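You operate a simulated robot arm through the tools that you are given. There is no shell and no other tool. Be economical: measure what you need, move in short steps, check, and stop when the job is done.

You are at the controls of a simulated two-armed robot. One attempt, no reset.

JOB
Move lamp two's plug to the green outlet and run it at 3.
Fine: lamp's switch and the breaker off before the blue ring is freed; green ring to LOCK, then breaker, then lamp on; green dimmer to 3.

Only the result counts: the job must be done as asked and must still hold three seconds after the hand-in. Knocking over, shifting, dropping, spilling or breaking anything else fails it.

ROBOT AND FRAMES
Two 7-joint arms with fingered hands on one trunk that stands fixed in place. Base frame: the origin is at the foot of the trunk, x ahead of it, y to its left, z up. Readings come in cm, degrees, newtons and seconds.
The left shoulder is at [7, 14.2, 118.9], the right one opposite. With the tool pointing down near the work surface each hand reaches from about 38 to 78 cm from the base axis, measured 20 degrees to its own side. Payload 3.6 kg a hand.
The tool frame of a hand sits at the grasp point between the pads (the TCP): z along the fingers, y along the line on which they close. The tips reach 2.5 cm beyond it. Largest opening 8.8 cm; the body of the gripper starts 2.9 cm behind the TCP. The gripper is a hand of 5 fingers: y runs from the thumb to the fingers, the wrist lies at [-1.3, -9.7, -16.2] in the tool frame, and closing takes about 1.5 s.
Orientation is that of the tool frame in the base frame, as [roll, pitch, yaw] about the fixed x, y, z axes, in that order (R = Rz(yaw) Ry(pitch) Rx(roll)). With the fingers straight down and the wrist toward the robot, the tool's x, y and z point along [0, 1, 0], [1, 0, 0] and [0, 0, -1] of the base frame.

CONTROLS
- The arms move only by the tool drive_tool. It takes "left_series", "right_series" or both (then of equal length, played together; a hand with none holds still); each is a list of rows, each a list of 7 numbers: the shift along the base's x, y, z in units of 300 mm (1.0 is 300 mm), then the turn, a rotation vector about the base's x, y, z in units of 90 degrees (1.0 is 90 degrees), then the gripper command, from -1 (shut) to 1 (fully open), values between in proportion. In form: [[dx, dy, dz, wx, wy, wz, jaw], ...]. A call has 1 to 8 rows; each row is the pose to reach, as a shift and turn from the pose commanded when the call began. A call with a number of a shift or a turn outside -1 to 1 is refused whole. Each row takes 0.2 s and may step no farther than 5 cm and 8.6 degrees from the row before; otherwise, or with a gripper value out of range, the whole call is refused. Where a pose cannot be reached the arm comes as near as it can. A force on the tool above 40 N (or 10 N above the force at the start of the call, whichever is more), or a blocked arm, ends the call early, and 0.2 s more pass. Each finger travels about 7.2 cm/s and halts on what it meets, pressing with about 28 N; the grip force reading is that of the motor and also rises with nothing between the fingers. The clock runs only during rows and for 0.2 s after the last one: add rows that repeat a pose to give the fingers time. It gives the time, the measured TCP pose, the force on the tool (base axes), the opening and the grip force at its end, in the units of the frame above (readings bear some noise), with the torque about the TCP (base axes, N m) and any sound that the robot's microphone picked up.
- Cameras (640 x 400 px; columns grow to the right, rows downward): "scene" is now at [12.36, -3.88, 140.52]; the picture's right is [-0.44, -0.90, 0.00], its down [-0.62, 0.31, -0.72] and it looks along [0.65, -0.32, -0.69] (base axes); focal length 298 px, centre (320, 200). "left" rides on the left gripper at [-5.9, -7.9, -10.5] in its tool frame; the picture's right is [-0.73, -0.32, 0.61], its down [0.62, -0.68, 0.38] and it looks along [0.29, 0.66, 0.70] (tool axes); focal length 234 px, centre (320, 200). "right" rides on the right gripper at [5.9, -7.9, -10.5] in its tool frame; the picture's right is [-0.73, 0.32, -0.61], its down [-0.62, -0.68, 0.38] and it looks along [-0.29, 0.66, 0.70] (tool axes); focal length 234 px, centre (320, 200). There is no depth. A picture from a camera that has moved, and an enlarged one, comes with that camera's place and axes in the base frame and with its lens.
- get_image(camera): a new picture of that camera. It takes no simulated time.
- slide_trunk(by): slides the trunk up (or, below 0, down) by that many cm; the arms and the scene camera ride with it, the base frame stays. It gives what a move gives, with no picture.
- hand_shape(shape, hand): the hand has 5 fingers and takes this shape, open, in about a second: jaw (thumb against the fingers, like two jaws); tri (thumb and two fingers); tip (a fingertip pinch); poke (one finger out to press); point (the index stretched); flat (the hand flat); cup (the hand cupped); fist (a fist). The gripper value then closes the fingers along that shape, each until it touches; the sizes above hold for jaw. It gives what a move gives, with no picture.
- aim_head(pan, tilt): turns the head with the scene camera to pan (to the left, within 86 degrees either way) and tilt (down, from -29 to 69), counted from straight ahead of the robot. It gives what a move gives.
- close_up(camera, box): a new picture of the part [left, top, right, bottom] of that camera's present view, enlarged. It takes no simulated time.
- hand_in(): hands the job in; it is judged then, once.

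Work in short steps. Places have to be worked out from the pictures, the camera data and where the tool is seen: move nearer, look again, correct. Check each grasp and each placing, and mend what went wrong. You have 120 turns and 78 pictures in all, those below and enlarged ones among them. Open the grippers and draw the arms clear of the work before you hand the job in, unless the task says otherwise; then end with one line.

The tools are called by a JSON object that holds its "name" and its "arguments". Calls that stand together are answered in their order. drive_tool: Moves the arms, as the interface text tells. Its arguments: {"type":"object","properties":{"left_series":{"type":"array"},"right_series":{"type":"array"}},"required":[]} The other tools are called the same way: slide_trunk (by) slides the trunk up or down; hand_shape (shape, hand) gives the hand a shape; aim_head (pan, tilt) turns the head that bears the scene camera; get_image (camera) takes a picture; close_up (camera, box) takes an enlarged picture of a part of a camera's view; hand_in () hands the job in.

At the start:

```text
t: 0.0
left_tool_pos: [55.2, 0.33, 118.71]
left_ee_rot: [-180.0, 0.0, 90.0]
left_force: [-0.5, -0.2, -0.2]
left_ft_torque: [0.01, 0.01, -0.03]
left_opening: 8.76
left_grasp_force: 0.2
left_shape: jaw
right_tool_pos: [37.93, -42.25, 118.14]
right_ee_rot: [-180.0, 0.0, 90.0]
right_force: [0.2, -0.2, -0.5]
right_ft_torque: [0.0, -0.05, 0.01]
right_opening: 8.73
right_grasp_force: 0.0
right_shape: jaw
trunk travel left (down, up): [-72.5, 21.5]
head pan, tilt: [-26.3, 43.5]
```

scene: 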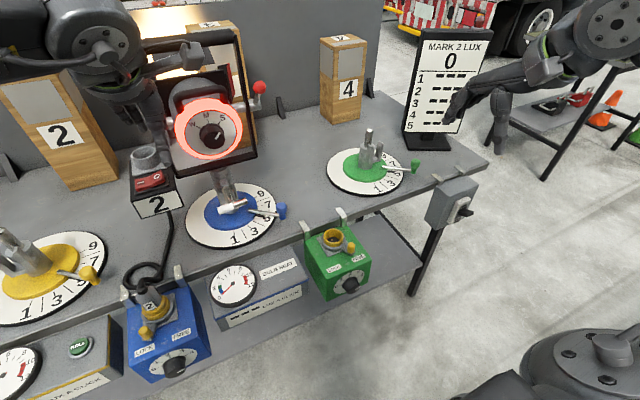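
right: 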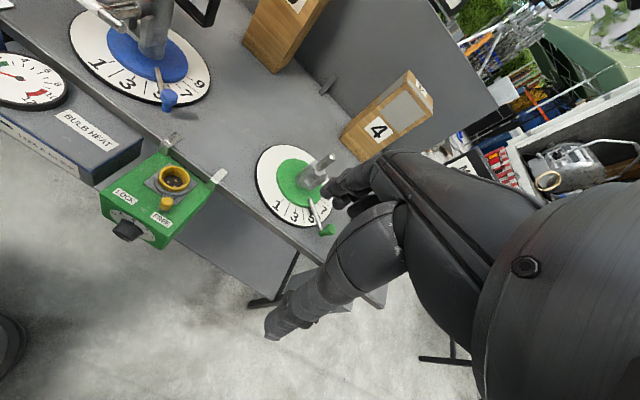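
left: 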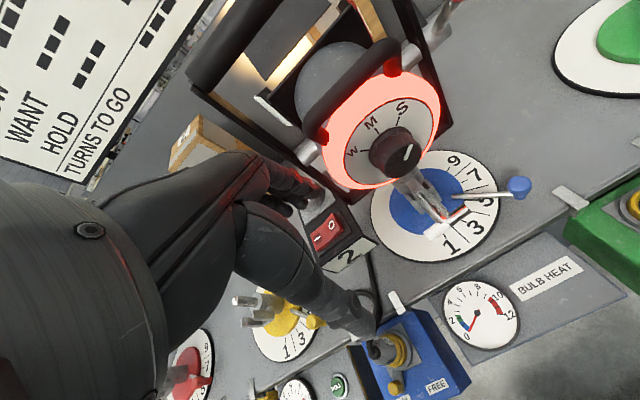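

The first views show lamp two, the blue and green outlet boxes and a grey box at the table's end. I take enlarged views to read the details.

{"name": "close_up", "arguments": {"camera": "scene", "box": [100, 220, 260, 390]}}

{"name": "close_up", "arguments": {"camera": "scene", "box": [280, 180, 500, 320]}}

{"name": "close_up", "arguments": {"camera": "scene", "box": [100, 20, 300, 240]}}

```text
2.35 times, centred on (180, 305) of scene
camera zoom: at [12.36, -3.88, 140.52], right [-0.44, -0.9, 0.0], down [-0.62, 0.31, -0.72], along [0.65, -0.32, -0.69], focal length 702 px, centre (649, -47)
```

zoom: 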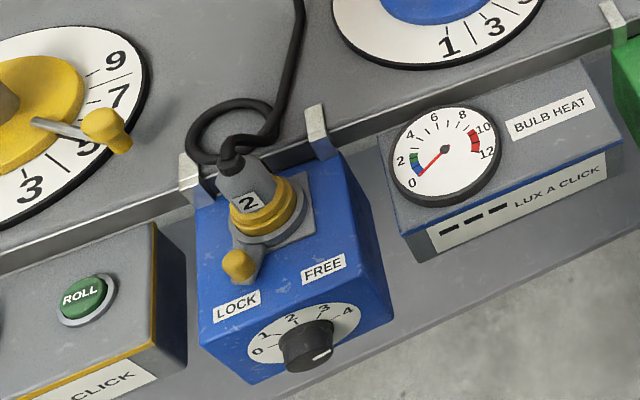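

```text
2.86 times, centred on (390, 250) of scene
camera zoom: at [12.36, -3.88, 140.52], right [-0.44, -0.9, 0.0], down [-0.62, 0.31, -0.72], along [0.65, -0.32, -0.69], focal length 852 px, centre (120, 57)
```

zoom: 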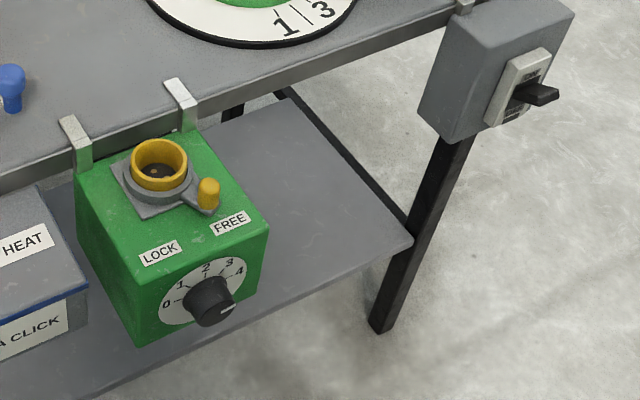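

```text
1.82 times, centred on (200, 130) of scene
camera zoom: at [12.36, -3.88, 140.52], right [-0.44, -0.9, 0.0], down [-0.62, 0.31, -0.72], along [0.65, -0.32, -0.69], focal length 542 px, centre (538, 327)
```

zoom: 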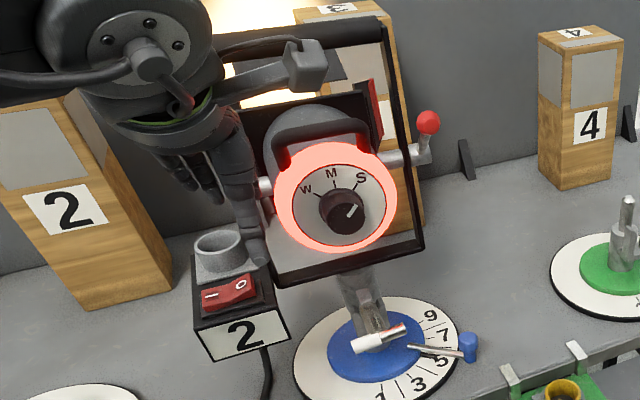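

Triangulating the first pictures puts the green ring near (52,-27,85), the blue ring near (51,13,85) and the rocker near (65,6,105). The left hand blocks part of the view, so I draw it back and to the left and look again.

{"name": "drive_tool", "arguments": {"left_series": [[-0.1, 0.05, 0, 0, 0, 0, 1], [-0.2, 0.15, 0, 0, 0, 0, 1], [-0.3, 0.27, 0, 0, 0, 0, 1], [-0.4, 0.38, 0, 0, 0, 0, 1], [-0.5, 0.48, 0, 0, 0, 0, 1], [-0.5, 0.6, 0, 0, 0, 0, 1]]}}

{"name": "get_image", "arguments": {"camera": "scene"}}

{"name": "get_image", "arguments": {"camera": "left"}}

```text
t: 1.4
left_tool_pos: [40.08, 18.36, 118.64]
left_ee_rot: [179.9, 0.0, 89.9]
left_force: [0.1, -0.7, -0.4]
left_ft_torque: [-0.02, -0.01, 0.01]
left_opening: 8.78
left_grasp_force: 0.0
left_shape: jaw
right_tool_pos: [37.97, -42.1, 118.12]
right_ee_rot: [180.0, 0.1, 90.0]
right_force: [-0.4, 1.5, 0.3]
right_ft_torque: [-0.01, 0.02, 0.01]
right_opening: 8.76
right_grasp_force: 0.1
right_shape: jaw
trunk travel left (down, up): [-72.5, 21.5]
head pan, tilt: [-26.3, 43.5]
```

```text
71 pictures are left
camera scene: at [12.32, -3.67, 140.53], right [-0.44, -0.9, 0.0], down [-0.62, 0.3, -0.73], along [0.65, -0.32, -0.69], focal length 298 px, centre (320, 200)
```

scene: 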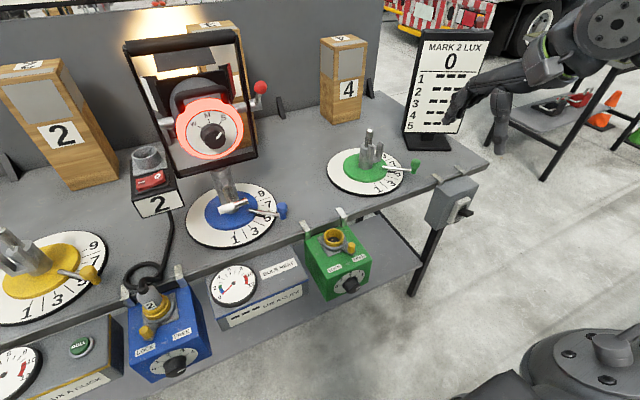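

```text
70 pictures are left
camera left: at [32.37, 12.52, 129.24], right [-0.32, -0.73, -0.61], down [-0.68, 0.62, -0.38], along [0.66, 0.29, -0.7], focal length 234 px, centre (320, 200)
```

left: 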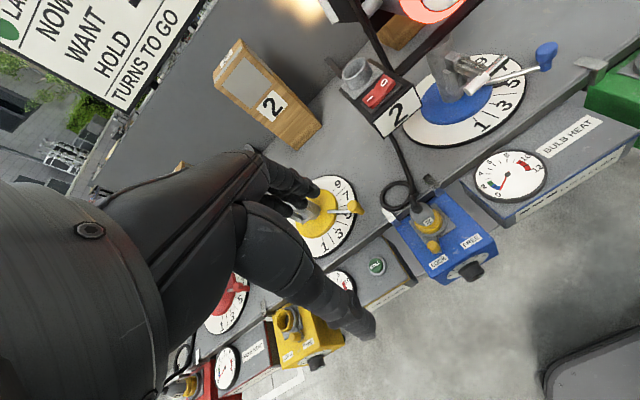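

The switch box is now clear. I enlarge it and the blue outlet in the left view.

{"name": "close_up", "arguments": {"camera": "left", "box": [310, 30, 470, 150]}}

{"name": "close_up", "arguments": {"camera": "left", "box": [380, 170, 500, 290]}}

{"name": "close_up", "arguments": {"camera": "scene", "box": [100, 120, 220, 230]}}

```text
3.33 times, centred on (390, 90) of left
camera zoom: at [32.37, 12.52, 129.24], right [-0.32, -0.73, -0.61], down [-0.68, 0.62, -0.38], along [0.66, 0.29, -0.7], focal length 781 px, centre (87, 567)
```

zoom: 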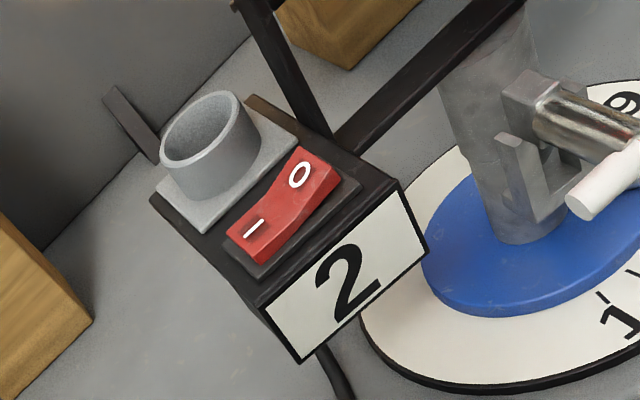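

```text
3.33 times, centred on (440, 230) of left
camera zoom: at [32.37, 12.52, 129.24], right [-0.32, -0.73, -0.61], down [-0.68, 0.62, -0.38], along [0.66, 0.29, -0.7], focal length 781 px, centre (-80, 100)
```

zoom: 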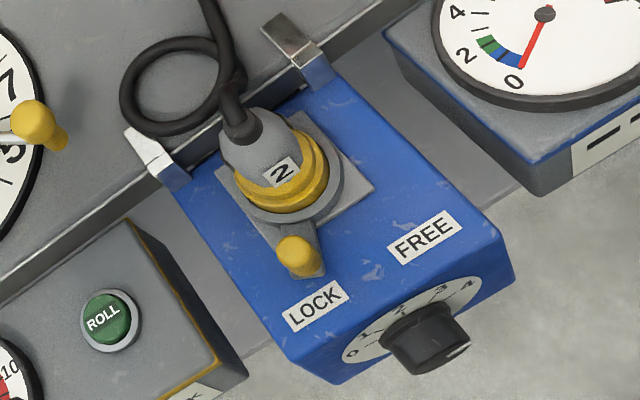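

```text
3.64 times, centred on (160, 175) of scene
camera zoom: at [12.32, -3.67, 140.53], right [-0.44, -0.9, 0.0], down [-0.62, 0.3, -0.73], along [0.65, -0.32, -0.69], focal length 1084 px, centre (902, 291)
```

zoom: 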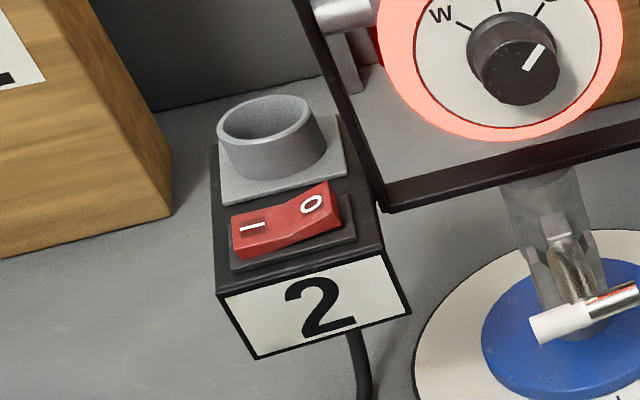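

The rocker is ON (I side pressed, O raised), with O near (65.4,4.5,105). Next I move the right hand farther right, so its camera sees the breaker.

{"name": "drive_tool", "arguments": {"right_series": [[0, -0.15, 0, 0, 0, 0, 1], [0, -0.3, 0, 0, 0, 0, 1], [0, -0.45, 0, 0, 0, 0, 1], [0, -0.6, 0, 0, 0, 0, 1], [0, -0.7, 0, 0, 0, 0, 1], [0, -0.7, 0, 0, 0, 0, 1]]}}

{"name": "get_image", "arguments": {"camera": "right"}}

{"name": "close_up", "arguments": {"camera": "scene", "box": [400, 160, 500, 230]}}

```text
t: 2.8
left_tool_pos: [40.25, 18.2, 118.87]
left_ee_rot: [179.9, 0.0, 90.0]
left_force: [-0.3, -0.1, 0.7]
left_ft_torque: [0.03, -0.01, -0.01]
left_opening: 8.77
left_grasp_force: 0.0
left_shape: jaw
right_tool_pos: [37.79, -63.26, 118.03]
right_ee_rot: [-179.9, -0.1, 90.1]
right_force: [0.3, 0.8, 0.4]
right_ft_torque: [0.02, 0.01, -0.01]
right_opening: 8.76
right_grasp_force: 0.1
right_shape: jaw
trunk travel left (down, up): [-72.5, 21.5]
head pan, tilt: [-26.3, 43.5]
```

```text
66 pictures are left
camera right: at [29.97, -57.33, 128.61], right [0.32, -0.73, 0.61], down [-0.68, -0.62, -0.38], along [0.66, -0.29, -0.7], focal length 234 px, centre (320, 200)
```

right: 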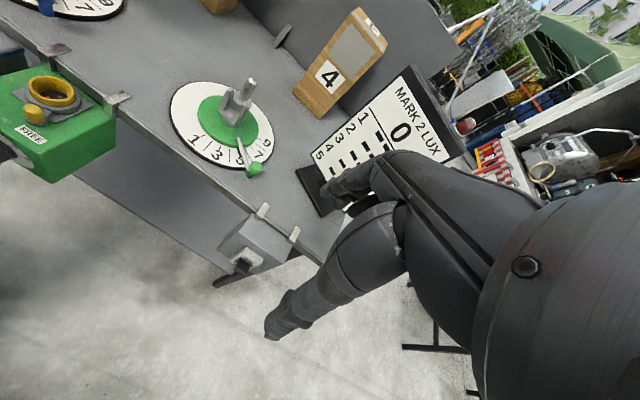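

```text
5.71 times, centred on (450, 195) of scene
camera zoom: at [12.32, -3.83, 140.52], right [-0.44, -0.9, 0.0], down [-0.62, 0.31, -0.72], along [0.65, -0.32, -0.69], focal length 1704 px, centre (-423, 229)
```

zoom: 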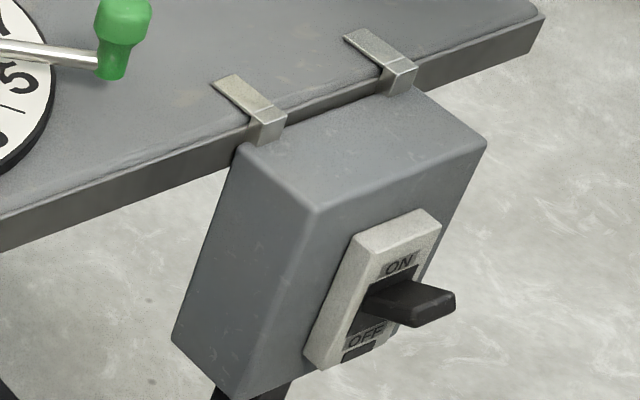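

{"name": "close_up", "arguments": {"camera": "right", "box": [200, 195, 320, 295]}}

```text
4.00 times, centred on (260, 245) of right
camera zoom: at [29.97, -57.33, 128.61], right [0.32, -0.73, 0.61], down [-0.68, -0.62, -0.38], along [0.66, -0.29, -0.7], focal length 937 px, centre (560, 20)
```

zoom: 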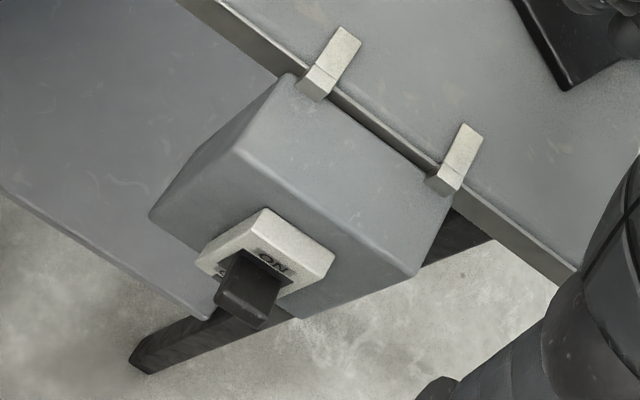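

The breaker lever tip is near (46.6,-68.4,79.5), up at ON. I shape the left hand to poke and look at where the fingertip lies.

{"name": "hand_shape", "arguments": {"hand": "left", "shape": "poke"}}

{"name": "aim_head", "arguments": {"pan": 15, "tilt": 40}}

{"name": "get_image", "arguments": {"camera": "scene"}}

{"name": "get_image", "arguments": {"camera": "left"}}

```text
t: 3.7
left_tool_pos: [40.11, 18.23, 118.92]
left_ee_rot: [-179.9, 0.0, 90.1]
left_force: [-1.0, -0.2, 0.3]
left_ft_torque: [0.01, 0.0, 0.02]
left_opening: 0.03
left_grasp_force: 0.1
left_shape: poke
right_tool_pos: [37.84, -63.15, 118.05]
right_ee_rot: [180.0, -0.1, 90.1]
right_force: [0.1, 0.3, -1.3]
right_ft_torque: [0.03, -0.01, -0.01]
right_opening: 8.76
right_grasp_force: 0.1
right_shape: jaw
trunk travel left (down, up): [-72.5, 21.5]
head pan, tilt: [-26.3, 43.5]
```

```text
t: 4.8
left_tool_pos: [40.18, 18.26, 118.94]
left_ee_rot: [180.0, 0.0, 90.0]
left_force: [-0.7, -0.8, 0.0]
left_ft_torque: [-0.02, 0.02, 0.0]
left_opening: 0.0
left_grasp_force: 0.0
left_shape: poke
right_tool_pos: [38.0, -63.22, 118.13]
right_ee_rot: [-180.0, 0.0, 90.1]
right_force: [0.3, 0.3, 0.8]
right_ft_torque: [0.01, 0.01, 0.0]
right_opening: 8.78
right_grasp_force: 0.0
right_shape: jaw
trunk travel left (down, up): [-72.5, 21.5]
head pan, tilt: [15.0, 40.0]
```

```text
63 pictures are left
camera scene: at [13.18, 1.96, 141.03], right [0.26, -0.97, 0.0], down [-0.62, -0.17, -0.77], along [0.74, 0.2, -0.64], focal length 298 px, centre (320, 200)
```

scene: 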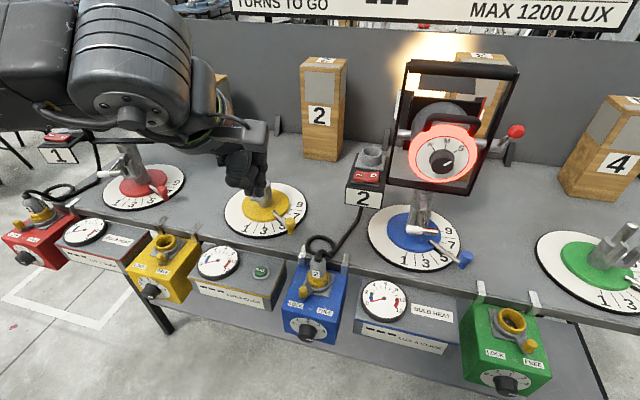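

```text
62 pictures are left
camera left: at [32.45, 12.3, 129.26], right [-0.32, -0.73, -0.61], down [-0.68, 0.62, -0.38], along [0.66, 0.29, -0.7], focal length 234 px, centre (320, 200)
```

left: 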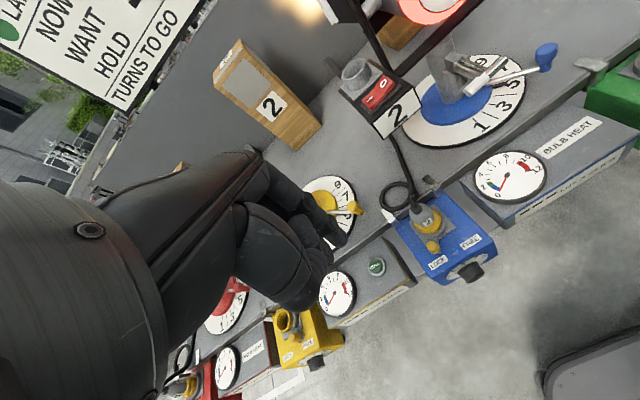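

{"name": "close_up", "arguments": {"camera": "scene", "box": [190, 90, 310, 230]}}

{"name": "close_up", "arguments": {"camera": "left", "box": [220, 140, 380, 320]}}

```text
2.86 times, centred on (250, 160) of scene
camera zoom: at [13.18, 1.96, 141.03], right [0.26, -0.97, 0.0], down [-0.62, -0.17, -0.77], along [0.74, 0.2, -0.64], focal length 852 px, centre (520, 314)
```

zoom: 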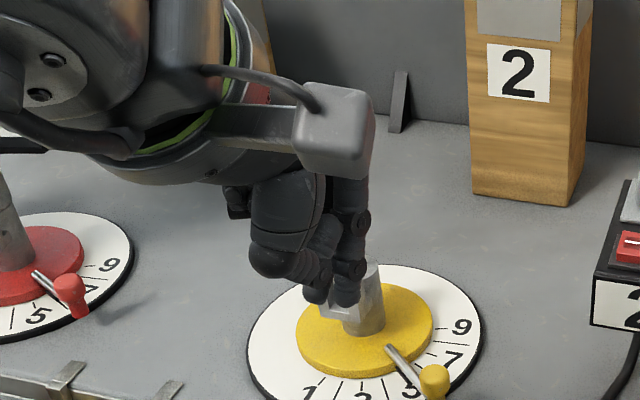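

```text
2.22 times, centred on (300, 230) of left
camera zoom: at [32.45, 12.3, 129.26], right [-0.32, -0.73, -0.61], down [-0.68, 0.62, -0.38], along [0.66, 0.29, -0.7], focal length 520 px, centre (364, 133)
```

zoom: 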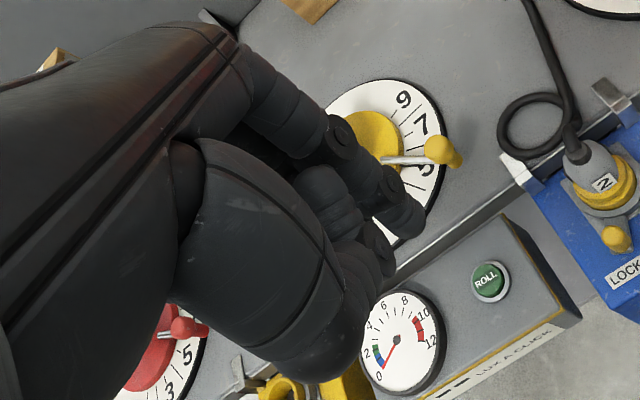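

The left index tip sits about (-1.4,-1,+1) from the TCP in tool axes. I bring the hand, tilted 40° forward, to a standoff in front of and above the rocker's O end.

{"name": "drive_tool", "arguments": {"left_series": [[0.1, -0.07, 0, 0, -0.075, 0, 1], [0.22, -0.14, -0.03, 0, -0.15, 0, 1], [0.35, -0.21, -0.06, 0, -0.23, 0, 1], [0.48, -0.28, -0.1, 0, -0.31, 0, 1], [0.6, -0.35, -0.14, 0, -0.39, 0, 1], [0.72, -0.412, -0.183, 0, -0.444, 0, 1], [0.733, -0.412, -0.183, 0, -0.444, 0, 1], [0.733, -0.412, -0.183, 0, -0.444, 0, 1]]}}

{"name": "close_up", "arguments": {"camera": "scene", "box": [300, 80, 460, 220]}}

{"name": "get_image", "arguments": {"camera": "left"}}

```text
t: 6.6
left_tool_pos: [62.17, 5.83, 113.28]
left_ee_rot: [140.0, 0.0, 90.0]
left_force: [-0.7, -1.0, -0.4]
left_ft_torque: [-0.02, -0.02, 0.01]
left_opening: 0.01
left_grasp_force: 0.1
left_shape: poke
right_tool_pos: [37.84, -63.13, 118.02]
right_ee_rot: [180.0, 0.0, 90.1]
right_force: [-0.9, -0.4, 0.8]
right_ft_torque: [0.01, 0.01, 0.02]
right_opening: 8.79
right_grasp_force: 0.1
right_shape: jaw
trunk travel left (down, up): [-72.5, 21.5]
head pan, tilt: [15.0, 40.0]
```

```text
2.86 times, centred on (380, 150) of scene
camera zoom: at [13.17, 1.98, 141.03], right [0.26, -0.97, 0.0], down [-0.62, -0.17, -0.77], along [0.74, 0.2, -0.64], focal length 852 px, centre (149, 343)
```

zoom: 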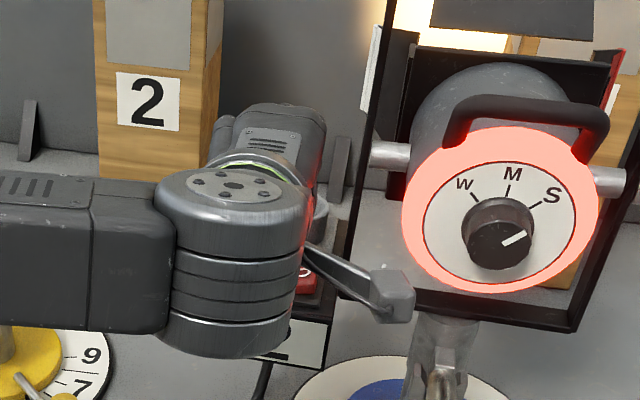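

```text
58 pictures are left
camera left: at [49.57, -0.15, 116.16], right [0.14, -0.73, -0.67], down [-0.28, 0.62, -0.73], along [0.95, 0.29, -0.11], focal length 234 px, centre (320, 200)
```

left: 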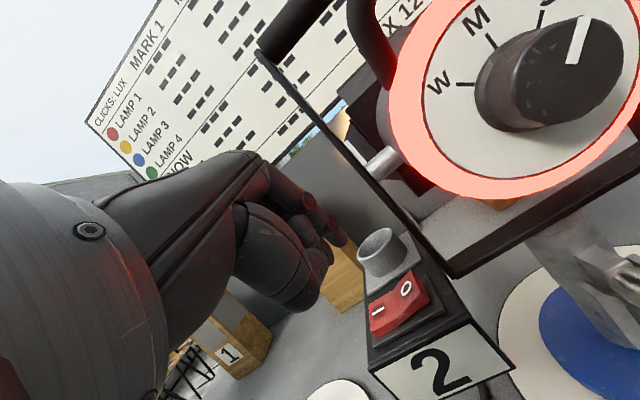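

The projected tip and O spot match the left picture within a pixel or two. I move the tip over O and start to press down gently.

{"name": "drive_tool", "arguments": {"left_series": [[0.1, -0.007, -0.05, 0, 0, 0, 1], [0.1, -0.007, -0.163, 0, 0, 0, 1], [0.1, -0.007, -0.19, 0, 0, 0, 1], [0.1, -0.007, -0.21, 0, 0, 0, 1], [0.1, -0.007, -0.225, 0, 0, 0, 1], [0.1, -0.007, -0.235, 0, 0, 0, 1]]}}

{"name": "close_up", "arguments": {"camera": "left", "box": [240, 160, 480, 340]}}

```text
t: 8.0
left_tool_pos: [64.81, 5.7, 106.83]
left_ee_rot: [139.4, 0.2, 89.9]
left_force: [-0.1, 3.0, 26.5]
left_ft_torque: [0.14, -0.49, 0.05]
left_opening: 0.0
left_grasp_force: 0.1
left_shape: poke
right_tool_pos: [37.53, -63.16, 118.36]
right_ee_rot: [179.8, 0.0, 90.0]
right_force: [0.2, -0.1, 0.1]
right_ft_torque: [0.0, -0.01, 0.0]
right_opening: 8.76
right_grasp_force: 0.2
right_shape: jaw
trunk travel left (down, up): [-72.5, 21.5]
head pan, tilt: [15.0, 40.0]
```

```text
2.22 times, centred on (360, 250) of left
camera zoom: at [52.26, -0.24, 109.59], right [0.15, -0.73, -0.67], down [-0.27, 0.62, -0.74], along [0.95, 0.29, -0.1], focal length 520 px, centre (231, 89)
```

zoom: 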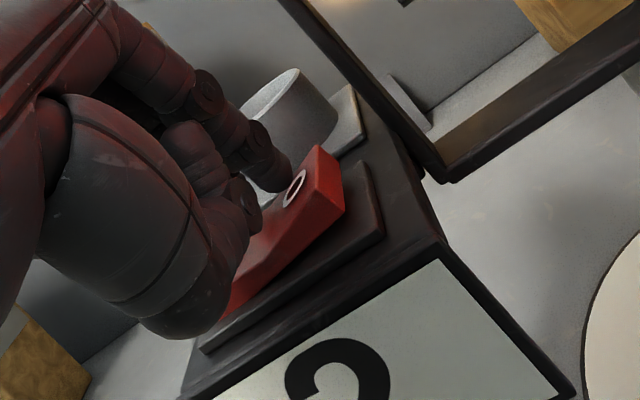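

The reading (contact about 1.9 cm ahead of the TCP) shows the tip is really ~2.5 cm beyond the TCP and lies just behind the rocker. I lift, shift back 1.7 cm and 0.6 cm to the right, and press again.

{"name": "drive_tool", "arguments": {"left_series": [[0, 0, 0.06, 0, 0, 0, 1], [-0.055, -0.02, 0.08, 0, 0, 0, 1], [-0.055, -0.02, 0.04, 0, 0, 0, 1], [-0.055, -0.02, 0.02, 0, 0, 0, 1], [-0.055, -0.02, 0.01, 0, 0, 0, 1]]}}

{"name": "close_up", "arguments": {"camera": "left", "box": [240, 160, 480, 340]}}

```text
t: 9.2
left_tool_pos: [63.41, 4.91, 106.86]
left_ee_rot: [139.7, 0.0, 89.9]
left_force: [-1.3, -1.0, 17.1]
left_ft_torque: [0.18, -0.3, -0.01]
left_opening: 0.0
left_grasp_force: 0.1
left_shape: poke
right_tool_pos: [37.69, -63.35, 118.2]
right_ee_rot: [179.9, 0.0, 89.8]
right_force: [0.6, -0.6, 0.1]
right_ft_torque: [-0.01, -0.02, 0.0]
right_opening: 8.79
right_grasp_force: 0.1
right_shape: jaw
trunk travel left (down, up): [-72.5, 21.5]
head pan, tilt: [15.0, 40.0]
```

```text
2.22 times, centred on (360, 250) of left
camera zoom: at [50.73, -1.01, 109.69], right [0.15, -0.73, -0.67], down [-0.27, 0.62, -0.73], along [0.95, 0.29, -0.11], focal length 520 px, centre (231, 89)
```

zoom: 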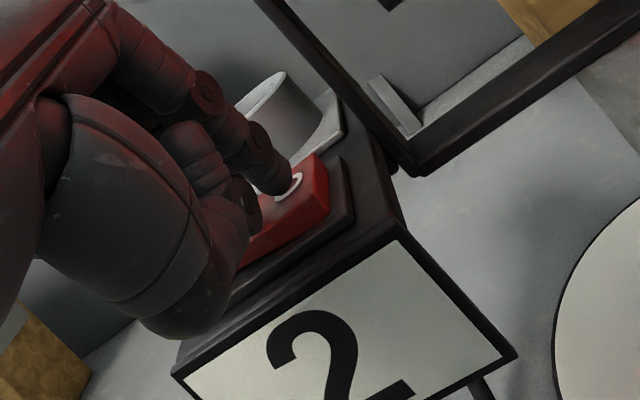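

The tip is centred but about 1.2 cm too far left, near the rocker's pivot. I lift, shift right and press once more.

{"name": "drive_tool", "arguments": {"left_series": [[0, 0, 0.05, 0, 0, 0, 1], [0, -0.042, 0.05, 0, 0, 0, 1], [0, -0.042, 0.01, 0, 0, 0, 1], [0, -0.042, -0.01, 0, 0, 0, 1], [0, -0.042, -0.02, 0, 0, 0, 1], [0, -0.042, -0.03, 0, 0, 0, 1]]}}

{"name": "close_up", "arguments": {"camera": "left", "box": [240, 160, 480, 340]}}

```text
t: 10.6
left_tool_pos: [62.93, 3.79, 106.4]
left_ee_rot: [139.3, 0.0, 90.1]
left_force: [-7.8, 2.0, 37.4]
left_ft_torque: [0.44, -0.8, 0.13]
left_opening: 0.02
left_grasp_force: 0.2
left_shape: poke
right_tool_pos: [37.12, -63.19, 118.52]
right_ee_rot: [179.4, 0.0, 90.0]
right_force: [-1.1, 0.1, 0.3]
right_ft_torque: [-0.02, -0.01, 0.0]
right_opening: 8.75
right_grasp_force: 0.2
right_shape: jaw
trunk travel left (down, up): [-72.5, 21.5]
head pan, tilt: [15.0, 40.0]
```

```text
2.22 times, centred on (360, 250) of left
camera zoom: at [50.21, -2.14, 109.09], right [0.15, -0.73, -0.67], down [-0.27, 0.62, -0.74], along [0.95, 0.29, -0.1], focal length 520 px, centre (231, 89)
```

zoom: 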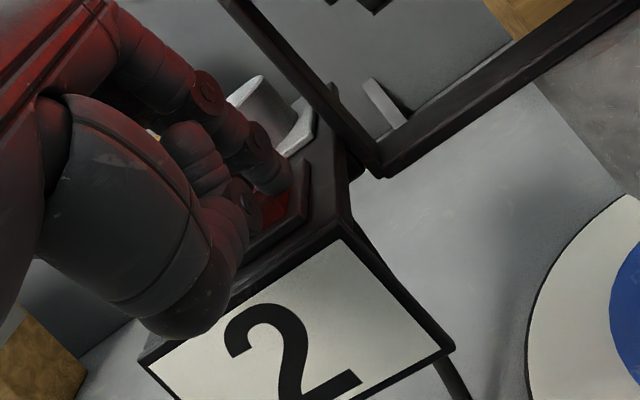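

The O end looks pushed down at 37 N. I lift off and look at the rocker.

{"name": "drive_tool", "arguments": {"left_series": [[0, 0, 0.08, 0, 0, 0, 1], [-0.05, 0.05, 0.16, 0, 0, 0, 1], [-0.1, 0.12, 0.22, 0, 0, 0, 1], [-0.15, 0.2, 0.22, 0, 0, 0, 1]]}}

{"name": "close_up", "arguments": {"camera": "left", "box": [300, 180, 640, 400]}}

{"name": "get_image", "arguments": {"camera": "scene"}}

```text
t: 11.6
left_tool_pos: [59.23, 10.05, 112.09]
left_ee_rot: [140.2, 0.1, 90.0]
left_force: [0.3, 0.2, 0.3]
left_ft_torque: [0.02, 0.02, -0.04]
left_opening: 0.0
left_grasp_force: 0.1
left_shape: poke
right_tool_pos: [38.0, -63.06, 118.17]
right_ee_rot: [-179.9, 0.1, 90.0]
right_force: [0.4, -0.3, 1.0]
right_ft_torque: [-0.03, 0.0, -0.03]
right_opening: 8.78
right_grasp_force: 0.1
right_shape: jaw
trunk travel left (down, up): [-72.5, 21.5]
head pan, tilt: [15.0, 40.0]
```

```text
1.82 times, centred on (470, 290) of left
camera zoom: at [46.54, 4.01, 115.03], right [0.14, -0.73, -0.67], down [-0.28, 0.62, -0.73], along [0.95, 0.29, -0.11], focal length 426 px, centre (47, 36)
```

zoom: 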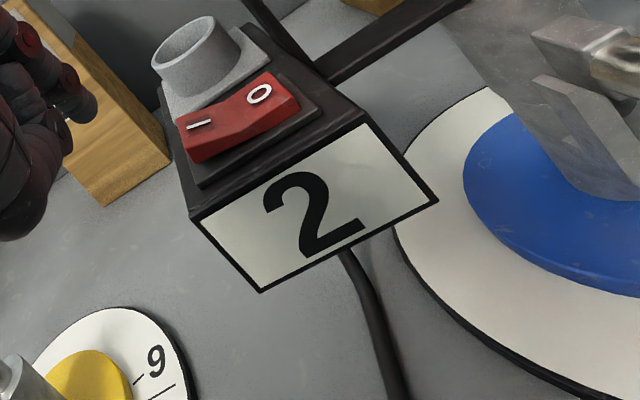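

```text
53 pictures are left
camera scene: at [13.25, 2.13, 141.02], right [0.26, -0.97, 0.0], down [-0.62, -0.17, -0.77], along [0.74, 0.2, -0.64], focal length 298 px, centre (320, 200)
```

scene: 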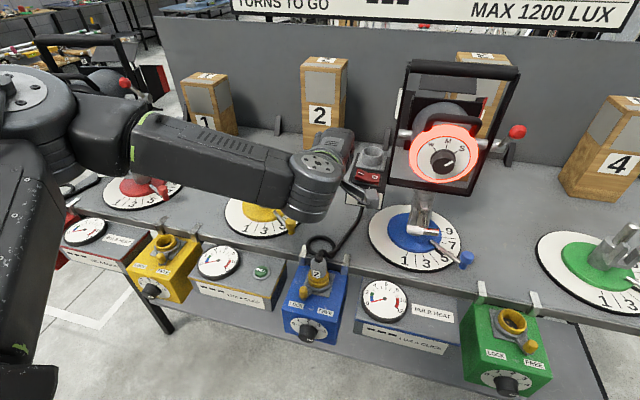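

The glow behind the lamp is gone and the O side is down, so the lamp is off. I draw the left hand back, keep its poke shape for pressing I later if useful, and give the right hand the poke shape for the breaker.

{"name": "drive_tool", "arguments": {"left_series": [[-0.14, 0.03, 0.03, 0, 0.09, 0, 1], [-0.28, 0.08, 0.06, 0, 0.18, 0, 1], [-0.42, 0.13, 0.1, 0, 0.27, 0, 1], [-0.52, 0.2, 0.15, 0, 0.36, 0, 1], [-0.6, 0.27, 0.2, 0, 0.444, 0, 1], [-0.6, 0.27, 0.2, 0, 0.444, 0, 1]]}}

{"name": "hand_shape", "arguments": {"hand": "right", "shape": "poke"}}

{"name": "slide_trunk", "arguments": {"by": -18}}

{"name": "aim_head", "arguments": {"pan": -45, "tilt": 40}}

```text
t: 13.0
left_tool_pos: [41.09, 17.88, 118.21]
left_ee_rot: [-179.9, 0.1, 90.0]
left_force: [0.1, -0.6, 0.5]
left_ft_torque: [-0.02, 0.01, -0.03]
left_opening: 0.0
left_grasp_force: 0.0
left_shape: poke
right_tool_pos: [38.0, -63.35, 118.13]
right_ee_rot: [-180.0, 0.1, 90.0]
right_force: [0.6, 0.0, -1.4]
right_ft_torque: [0.01, -0.03, 0.02]
right_opening: 8.77
right_grasp_force: 0.2
right_shape: jaw
trunk travel left (down, up): [-72.5, 21.5]
head pan, tilt: [15.0, 40.0]
```

```text
t: 13.9
left_tool_pos: [41.12, 17.89, 118.26]
left_ee_rot: [-180.0, 0.1, 90.0]
left_force: [-0.5, 1.2, 0.6]
left_ft_torque: [0.01, -0.02, 0.03]
left_opening: 0.0
left_grasp_force: 0.1
left_shape: poke
right_tool_pos: [37.89, -63.2, 118.14]
right_ee_rot: [179.9, -0.1, 90.1]
right_force: [0.9, -0.5, -0.5]
right_ft_torque: [-0.02, 0.01, -0.04]
right_opening: 0.02
right_grasp_force: 0.1
right_shape: poke
trunk travel left (down, up): [-72.5, 21.5]
head pan, tilt: [15.0, 40.0]
```

```text
t: 15.9
left_tool_pos: [40.99, 17.91, 100.18]
left_ee_rot: [-180.0, 0.0, 90.0]
left_force: [0.6, 0.7, 0.2]
left_ft_torque: [0.0, -0.01, 0.01]
left_opening: 0.0
left_grasp_force: 0.1
left_shape: poke
right_tool_pos: [37.95, -63.23, 100.12]
right_ee_rot: [-180.0, 0.0, 90.0]
right_force: [-0.4, -0.9, 0.3]
right_ft_torque: [-0.01, -0.01, 0.02]
right_opening: 0.0
right_grasp_force: 0.1
right_shape: poke
trunk travel left (down, up): [-54.5, 39.5]
head pan, tilt: [15.0, 40.0]
```

```text
t: 17.2
left_tool_pos: [41.07, 17.92, 100.18]
left_ee_rot: [-179.9, 0.1, 90.1]
left_force: [0.0, 0.2, 0.0]
left_ft_torque: [0.0, 0.05, 0.0]
left_opening: 0.01
left_grasp_force: 0.0
left_shape: poke
right_tool_pos: [37.85, -63.12, 100.1]
right_ee_rot: [-180.0, 0.0, 90.0]
right_force: [0.6, 0.2, 0.1]
right_ft_torque: [0.04, 0.01, 0.01]
right_opening: 0.02
right_grasp_force: 0.1
right_shape: poke
trunk travel left (down, up): [-54.5, 39.5]
head pan, tilt: [-45.0, 40.0]
```

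I bring the right index, tilted 40° and yawed outward, to about 4 cm above the breaker lever.

{"name": "drive_tool", "arguments": {"right_series": [[0.0, -0.02, -0.06, -0.0194, -0.0615, -0.0533, 1], [0.03, -0.04, -0.12, -0.0387, -0.1229, -0.1065, 1], [0.07, -0.07, -0.18, -0.0581, -0.1844, -0.1598, 1], [0.11, -0.09, -0.25, -0.0775, -0.2459, -0.213, 1], [0.15, -0.12, -0.32, -0.0969, -0.3074, -0.2663, 1], [0.2, -0.14, -0.4, -0.1162, -0.3688, -0.3195, 1], [0.237, -0.163, -0.47, -0.1356, -0.4303, -0.3728, 1], [0.237, -0.163, -0.47, -0.1356, -0.4303, -0.3728, 1]]}}

{"name": "get_image", "arguments": {"camera": "scene"}}

{"name": "get_image", "arguments": {"camera": "right"}}

```text
t: 19.0
left_tool_pos: [41.04, 17.8, 100.24]
left_ee_rot: [179.9, -0.1, 90.0]
left_force: [-0.5, 0.0, -0.3]
left_ft_torque: [0.01, 0.0, 0.01]
left_opening: 0.02
left_grasp_force: 0.1
left_shape: poke
right_tool_pos: [45.01, -68.01, 86.02]
right_ee_rot: [139.9, -0.1, 55.0]
right_force: [-0.1, 0.3, 0.4]
right_ft_torque: [0.01, -0.01, 0.0]
right_opening: 0.02
right_grasp_force: 0.0
right_shape: poke
trunk travel left (down, up): [-54.5, 39.5]
head pan, tilt: [-45.0, 40.0]
```

```text
52 pictures are left
camera scene: at [10.93, -6.22, 123.04], right [-0.71, -0.71, 0.0], down [-0.45, 0.45, -0.77], along [0.54, -0.54, -0.64], focal length 298 px, centre (320, 200)
```

scene: 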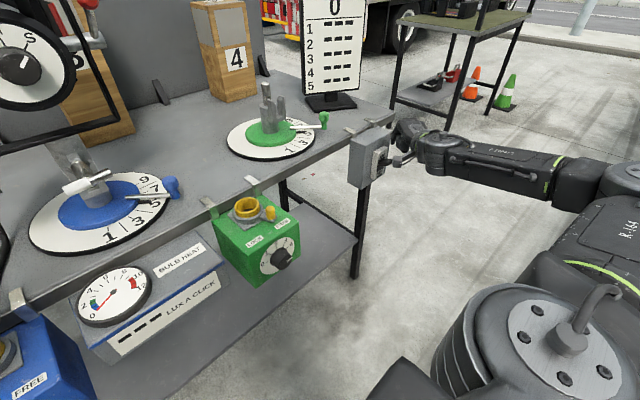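

```text
51 pictures are left
camera right: at [37.86, -55.89, 88.99], right [-0.53, -0.51, 0.67], down [-0.58, -0.35, -0.73], along [0.61, -0.78, -0.11], focal length 234 px, centre (320, 200)
```

right: 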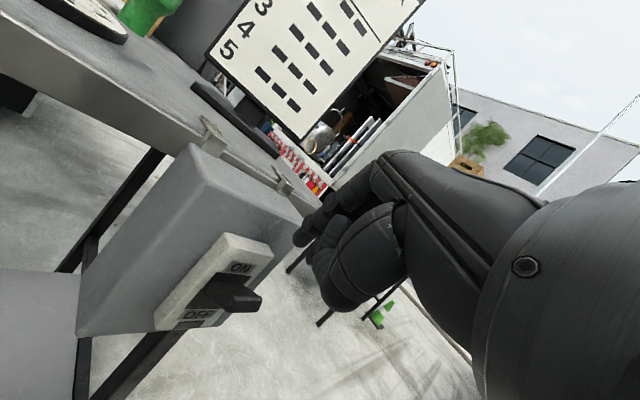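

The index tip sits right above the lever tip (about (46.4,-68.4,79)). I push straight down to throw it to OFF.

{"name": "drive_tool", "arguments": {"right_series": [[0.015, 0, -0.08, 0, 0, 0, 1], [0.02, 0, -0.15, 0, 0, 0, 1], [0.02, 0, -0.2, 0, 0, 0, 1], [0.02, 0, -0.25, 0, 0, 0, 1], [0.02, 0, -0.29, 0, 0, 0, 1], [0.02, 0, -0.32, 0, 0, 0, 1], [0.02, 0, -0.34, 0, 0, 0, 1]]}}

{"name": "get_image", "arguments": {"camera": "right"}}

```text
t: 20.7
left_tool_pos: [40.41, 18.47, 100.38]
left_ee_rot: [179.6, 0.4, 90.0]
left_force: [0.1, -0.6, 1.0]
left_ft_torque: [0.01, -0.04, -0.01]
left_opening: 0.0
left_grasp_force: 0.1
left_shape: poke
right_tool_pos: [45.21, -67.87, 77.03]
right_ee_rot: [138.6, 0.0, 54.5]
right_force: [-15.0, 5.6, 30.2]
right_ft_torque: [0.01, -0.58, 0.15]
right_opening: 0.0
right_grasp_force: 0.1
right_shape: poke
trunk travel left (down, up): [-54.5, 39.5]
head pan, tilt: [-45.0, 40.0]
stopped in row 7 (right hand): the force on the tool passed its limit at 44 N (the readings are from after the stop); the commanded pose is now the measured one
```

```text
50 pictures are left
camera right: at [38.19, -55.68, 79.74], right [-0.55, -0.5, 0.67], down [-0.57, -0.36, -0.74], along [0.61, -0.79, -0.09], focal length 234 px, centre (320, 200)
```

right: 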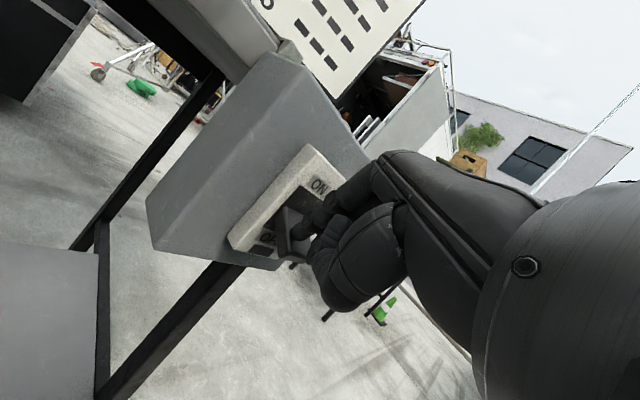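

The lever went down and met its stop. I lift the hand and check.

{"name": "drive_tool", "arguments": {"right_series": [[-0.05, 0, 0.06, 0, 0, 0, 1], [-0.1, 0, 0.16, 0, 0, 0, 1], [-0.1, 0, 0.28, 0, 0, 0, 1]]}}

{"name": "close_up", "arguments": {"camera": "right", "box": [120, 200, 320, 360]}}

```text
t: 21.5
left_tool_pos: [41.08, 17.82, 100.27]
left_ee_rot: [179.9, 0.0, 90.0]
left_force: [-0.2, 0.2, 0.1]
left_ft_torque: [0.0, 0.0, -0.01]
left_opening: 0.01
left_grasp_force: 0.0
left_shape: poke
right_tool_pos: [42.66, -68.22, 84.36]
right_ee_rot: [139.8, 0.0, 54.7]
right_force: [0.2, 0.4, 0.3]
right_ft_torque: [0.05, 0.01, 0.01]
right_opening: 0.01
right_grasp_force: 0.0
right_shape: poke
trunk travel left (down, up): [-54.5, 39.5]
head pan, tilt: [-45.0, 40.0]
```

```text
2.50 times, centred on (220, 280) of right
camera zoom: at [35.62, -56.15, 87.25], right [-0.54, -0.51, 0.67], down [-0.58, -0.35, -0.73], along [0.61, -0.78, -0.11], focal length 585 px, centre (570, 0)
```

zoom: 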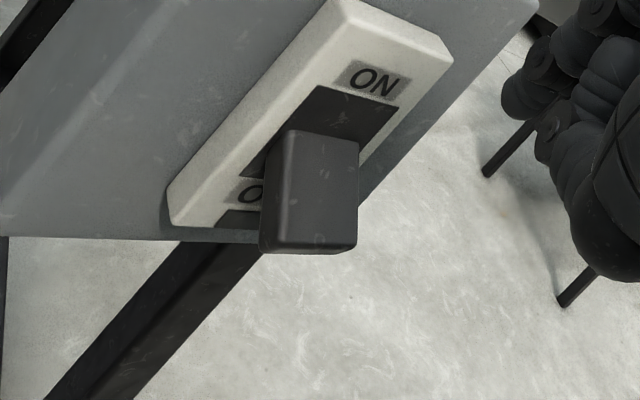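

The breaker is OFF. I draw the right hand back, and bring the left index, tilted 30°, to a standoff to the left of the blue ring's knob (estimated (47.3,15,85.4)).

{"name": "drive_tool", "arguments": {"right_series": [[-0.05, 0.03, 0.08, 0.017, 0.0538, 0.0466, 1], [-0.1, 0.1, 0.16, 0.0339, 0.1076, 0.0932, 1], [-0.14, 0.18, 0.24, 0.0508, 0.1614, 0.1398, 1], [-0.17, 0.27, 0.32, 0.0678, 0.215, 0.1864, 1], [-0.19, 0.36, 0.4, 0.0848, 0.269, 0.233, 1], [-0.2, 0.45, 0.47, 0.1017, 0.3227, 0.2796, 1], [-0.21, 0.53, 0.53, 0.1187, 0.3765, 0.3262, 1], [-0.22, 0.607, 0.587, 0.1356, 0.4303, 0.3728, 1]], "left_series": [[0.0, 0.01, -0.03, 0, -0.08, 0, 1], [0.03, 0.01, -0.07, 0, -0.16, 0, 1], [0.06, 0.015, -0.11, 0, -0.24, 0, 1], [0.1, 0.015, -0.16, 0, -0.333, 0, 1], [0.12, 0.015, -0.21, 0, -0.333, 0, 1], [0.13, 0.015, -0.23, 0, -0.333, 0, 1], [0.13, 0.015, -0.23, 0, -0.333, 0, 1], [0.13, 0.015, -0.23, 0, -0.333, 0, 1]]}}

{"name": "aim_head", "arguments": {"pan": 0, "tilt": 42}}

{"name": "get_image", "arguments": {"camera": "left"}}

{"name": "get_image", "arguments": {"camera": "scene"}}

```text
t: 23.3
left_tool_pos: [47.51, 18.23, 93.86]
left_ee_rot: [150.1, 0.1, 89.9]
left_force: [0.2, 0.4, 0.0]
left_ft_torque: [0.01, 0.0, 0.02]
left_opening: 0.02
left_grasp_force: 0.1
left_shape: poke
left hand out of reach, approached as far as the arm can: row 3, 4, 5, 6, 7, 8
right_tool_pos: [36.06, -49.87, 102.17]
right_ee_rot: [179.7, 0.1, 89.8]
right_force: [0.3, 0.6, 0.4]
right_ft_torque: [-0.01, 0.02, 0.02]
right_opening: 0.0
right_grasp_force: 0.0
right_shape: poke
trunk travel left (down, up): [-54.5, 39.5]
head pan, tilt: [-45.0, 40.0]
```

```text
t: 24.4
left_tool_pos: [47.55, 18.23, 93.78]
left_ee_rot: [150.1, 0.0, 90.0]
left_force: [0.3, 0.3, 0.5]
left_ft_torque: [0.02, 0.01, -0.01]
left_opening: 0.0
left_grasp_force: 0.0
left_shape: poke
right_tool_pos: [36.15, -49.92, 102.12]
right_ee_rot: [179.6, 0.1, 89.7]
right_force: [0.2, -0.3, -0.1]
right_ft_torque: [0.02, 0.02, 0.01]
right_opening: 0.0
right_grasp_force: 0.0
right_shape: poke
trunk travel left (down, up): [-54.5, 39.5]
head pan, tilt: [0.0, 42.0]
```

```text
48 pictures are left
camera left: at [35.58, 12.29, 98.92], right [0.02, -0.73, -0.69], down [-0.4, 0.62, -0.67], along [0.92, 0.29, -0.28], focal length 234 px, centre (320, 200)
```

left: 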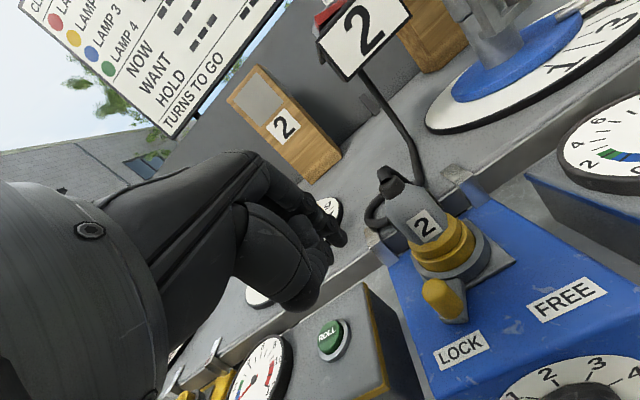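

```text
47 pictures are left
camera scene: at [13.32, -0.23, 122.74], right [0.0, -1.0, 0.0], down [-0.67, 0.0, -0.74], along [0.74, 0.0, -0.67], focal length 298 px, centre (320, 200)
```

scene: 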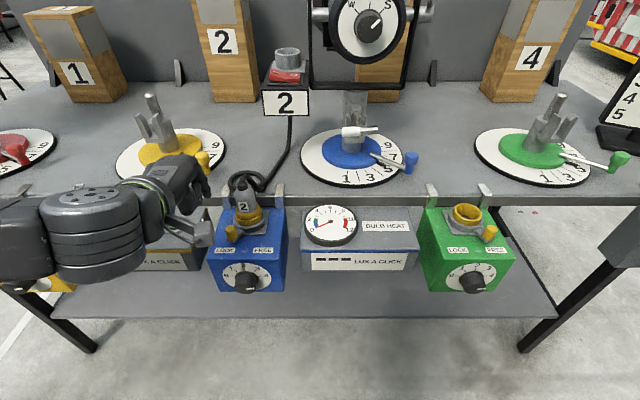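

{"name": "close_up", "arguments": {"camera": "scene", "box": [190, 165, 310, 295]}}

{"name": "close_up", "arguments": {"camera": "scene", "box": [410, 175, 530, 300]}}

{"name": "close_up", "arguments": {"camera": "left", "box": [350, 150, 550, 350]}}

```text
3.08 times, centred on (250, 230) of scene
camera zoom: at [13.32, -0.23, 122.74], right [0.0, -1.0, 0.0], down [-0.67, 0.0, -0.74], along [0.74, 0.0, -0.67], focal length 917 px, centre (535, 108)
```

zoom: 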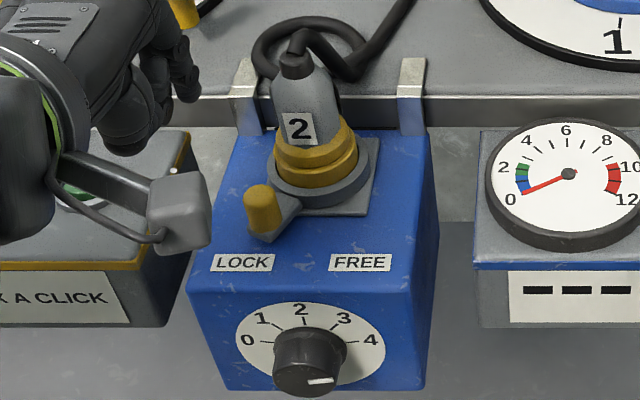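

```text
3.20 times, centred on (470, 238) of scene
camera zoom: at [13.32, -0.23, 122.74], right [0.0, -1.0, 0.0], down [-0.67, 0.0, -0.74], along [0.74, 0.0, -0.67], focal length 954 px, centre (-160, 80)
```

zoom: 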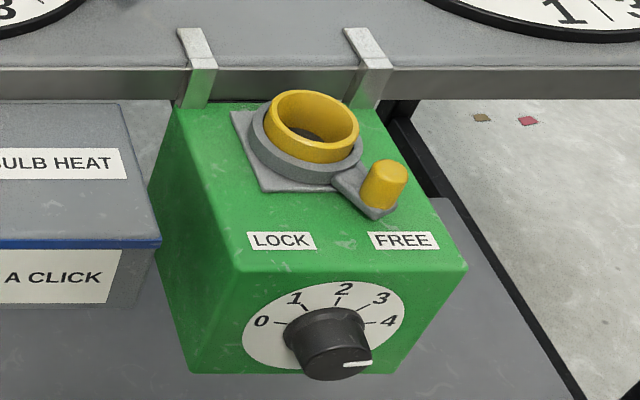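

```text
2.00 times, centred on (450, 250) of left
camera zoom: at [35.58, 12.29, 98.92], right [0.02, -0.73, -0.69], down [-0.4, 0.62, -0.67], along [0.92, 0.29, -0.28], focal length 468 px, centre (60, 100)
```

zoom: 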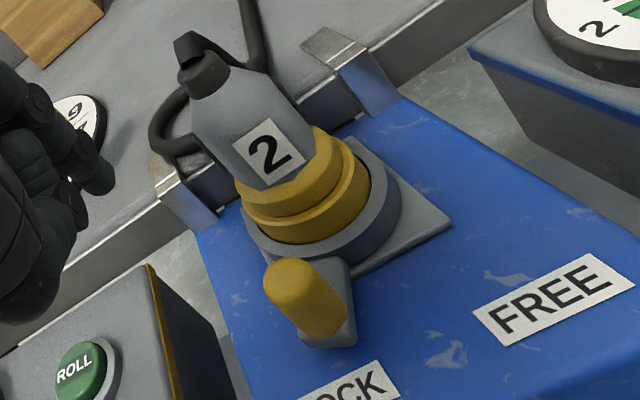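

Blue peg top is at about (47.3,14.9,85.7), the plug axis near (51.2,12.7), the green ring centre near (51.8,-27,85.2). The left arm was cramped, so I raise the trunk again.

{"name": "slide_trunk", "arguments": {"by": 18}}

{"name": "drive_tool", "arguments": {"left_series": [[-0.03, 0.01, -0.12, 0, 0, 0, 1], [-0.062, 0.01, -0.25, 0, 0, 0, 1], [-0.062, 0.01, -0.38, 0, 0, 0, 1], [-0.062, 0.01, -0.5, 0, 0, 0, 1], [-0.062, 0.01, -0.6, 0, 0, 0, 1], [-0.062, 0.01, -0.7, 0, 0, 0, 1], [-0.062, 0.01, -0.7, 0, 0, 0, 1]]}}

{"name": "get_image", "arguments": {"camera": "left"}}

```text
t: 26.4
left_tool_pos: [47.51, 18.24, 111.96]
left_ee_rot: [150.1, 0.0, 90.0]
left_force: [0.6, -0.1, 0.1]
left_ft_torque: [0.05, -0.04, -0.01]
left_opening: 0.0
left_grasp_force: 0.0
left_shape: poke
right_tool_pos: [36.22, -49.99, 120.01]
right_ee_rot: [179.6, 0.1, 89.8]
right_force: [0.1, -0.8, -0.9]
right_ft_torque: [0.0, 0.02, 0.0]
right_opening: 0.03
right_grasp_force: 0.1
right_shape: poke
trunk travel left (down, up): [-72.5, 21.5]
head pan, tilt: [0.0, 42.0]
```

```text
t: 28.0
left_tool_pos: [49.31, 9.23, 97.64]
left_ee_rot: [150.4, -0.6, 90.4]
left_force: [-0.4, -0.2, 0.0]
left_ft_torque: [0.04, 0.01, 0.07]
left_opening: 0.0
left_grasp_force: 0.0
left_shape: poke
left hand out of reach, approached as far as the arm can: row 1, 2, 3, 4, 5, 6, 7
right_tool_pos: [36.44, -50.81, 119.58]
right_ee_rot: [179.8, -0.4, 89.8]
right_force: [0.2, -1.1, -0.7]
right_ft_torque: [0.05, 0.01, 0.05]
right_opening: 0.0
right_grasp_force: 0.2
right_shape: poke
trunk travel left (down, up): [-72.5, 21.5]
head pan, tilt: [0.0, 42.0]
```

```text
43 pictures are left
camera left: at [37.56, 3.15, 102.86], right [0.02, -0.72, -0.69], down [-0.41, 0.63, -0.66], along [0.91, 0.3, -0.28], focal length 234 px, centre (320, 200)
```

left: 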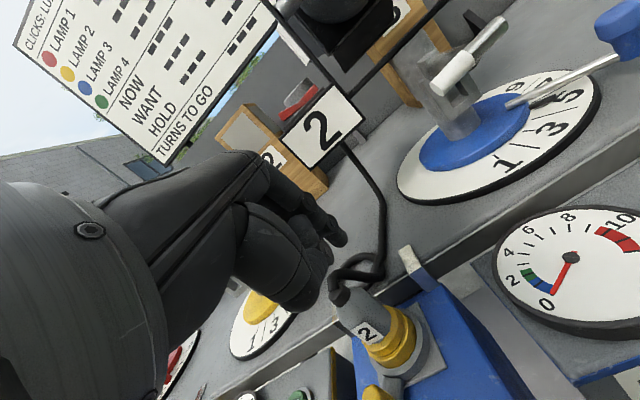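

The tilted pose close to the body is out of the left arm's reach and it drifted to (49,9,98), touching nothing. I rise and turn the hand back upright.

{"name": "drive_tool", "arguments": {"left_series": [[0, 0, 0.1, 0, 0.08, 0, 1], [0, 0, 0.2, 0, 0.16, 0, 1], [0, 0, 0.3, 0, 0.24, 0, 1], [0, 0, 0.4, 0, 0.333, 0, 1], [0, 0, 0.4, 0, 0.333, 0, 1]]}}

```text
t: 29.2
left_tool_pos: [48.95, 9.87, 109.89]
left_ee_rot: [-179.9, 0.1, 90.1]
left_force: [0.6, 0.4, 0.0]
left_ft_torque: [-0.04, 0.03, 0.01]
left_opening: 0.0
left_grasp_force: 0.0
left_shape: poke
right_tool_pos: [36.17, -50.15, 120.03]
right_ee_rot: [179.6, -0.1, 89.7]
right_force: [0.1, 0.5, -0.6]
right_ft_torque: [0.01, -0.01, -0.03]
right_opening: 0.0
right_grasp_force: 0.1
right_shape: poke
trunk travel left (down, up): [-72.5, 21.5]
head pan, tilt: [0.0, 42.0]
```

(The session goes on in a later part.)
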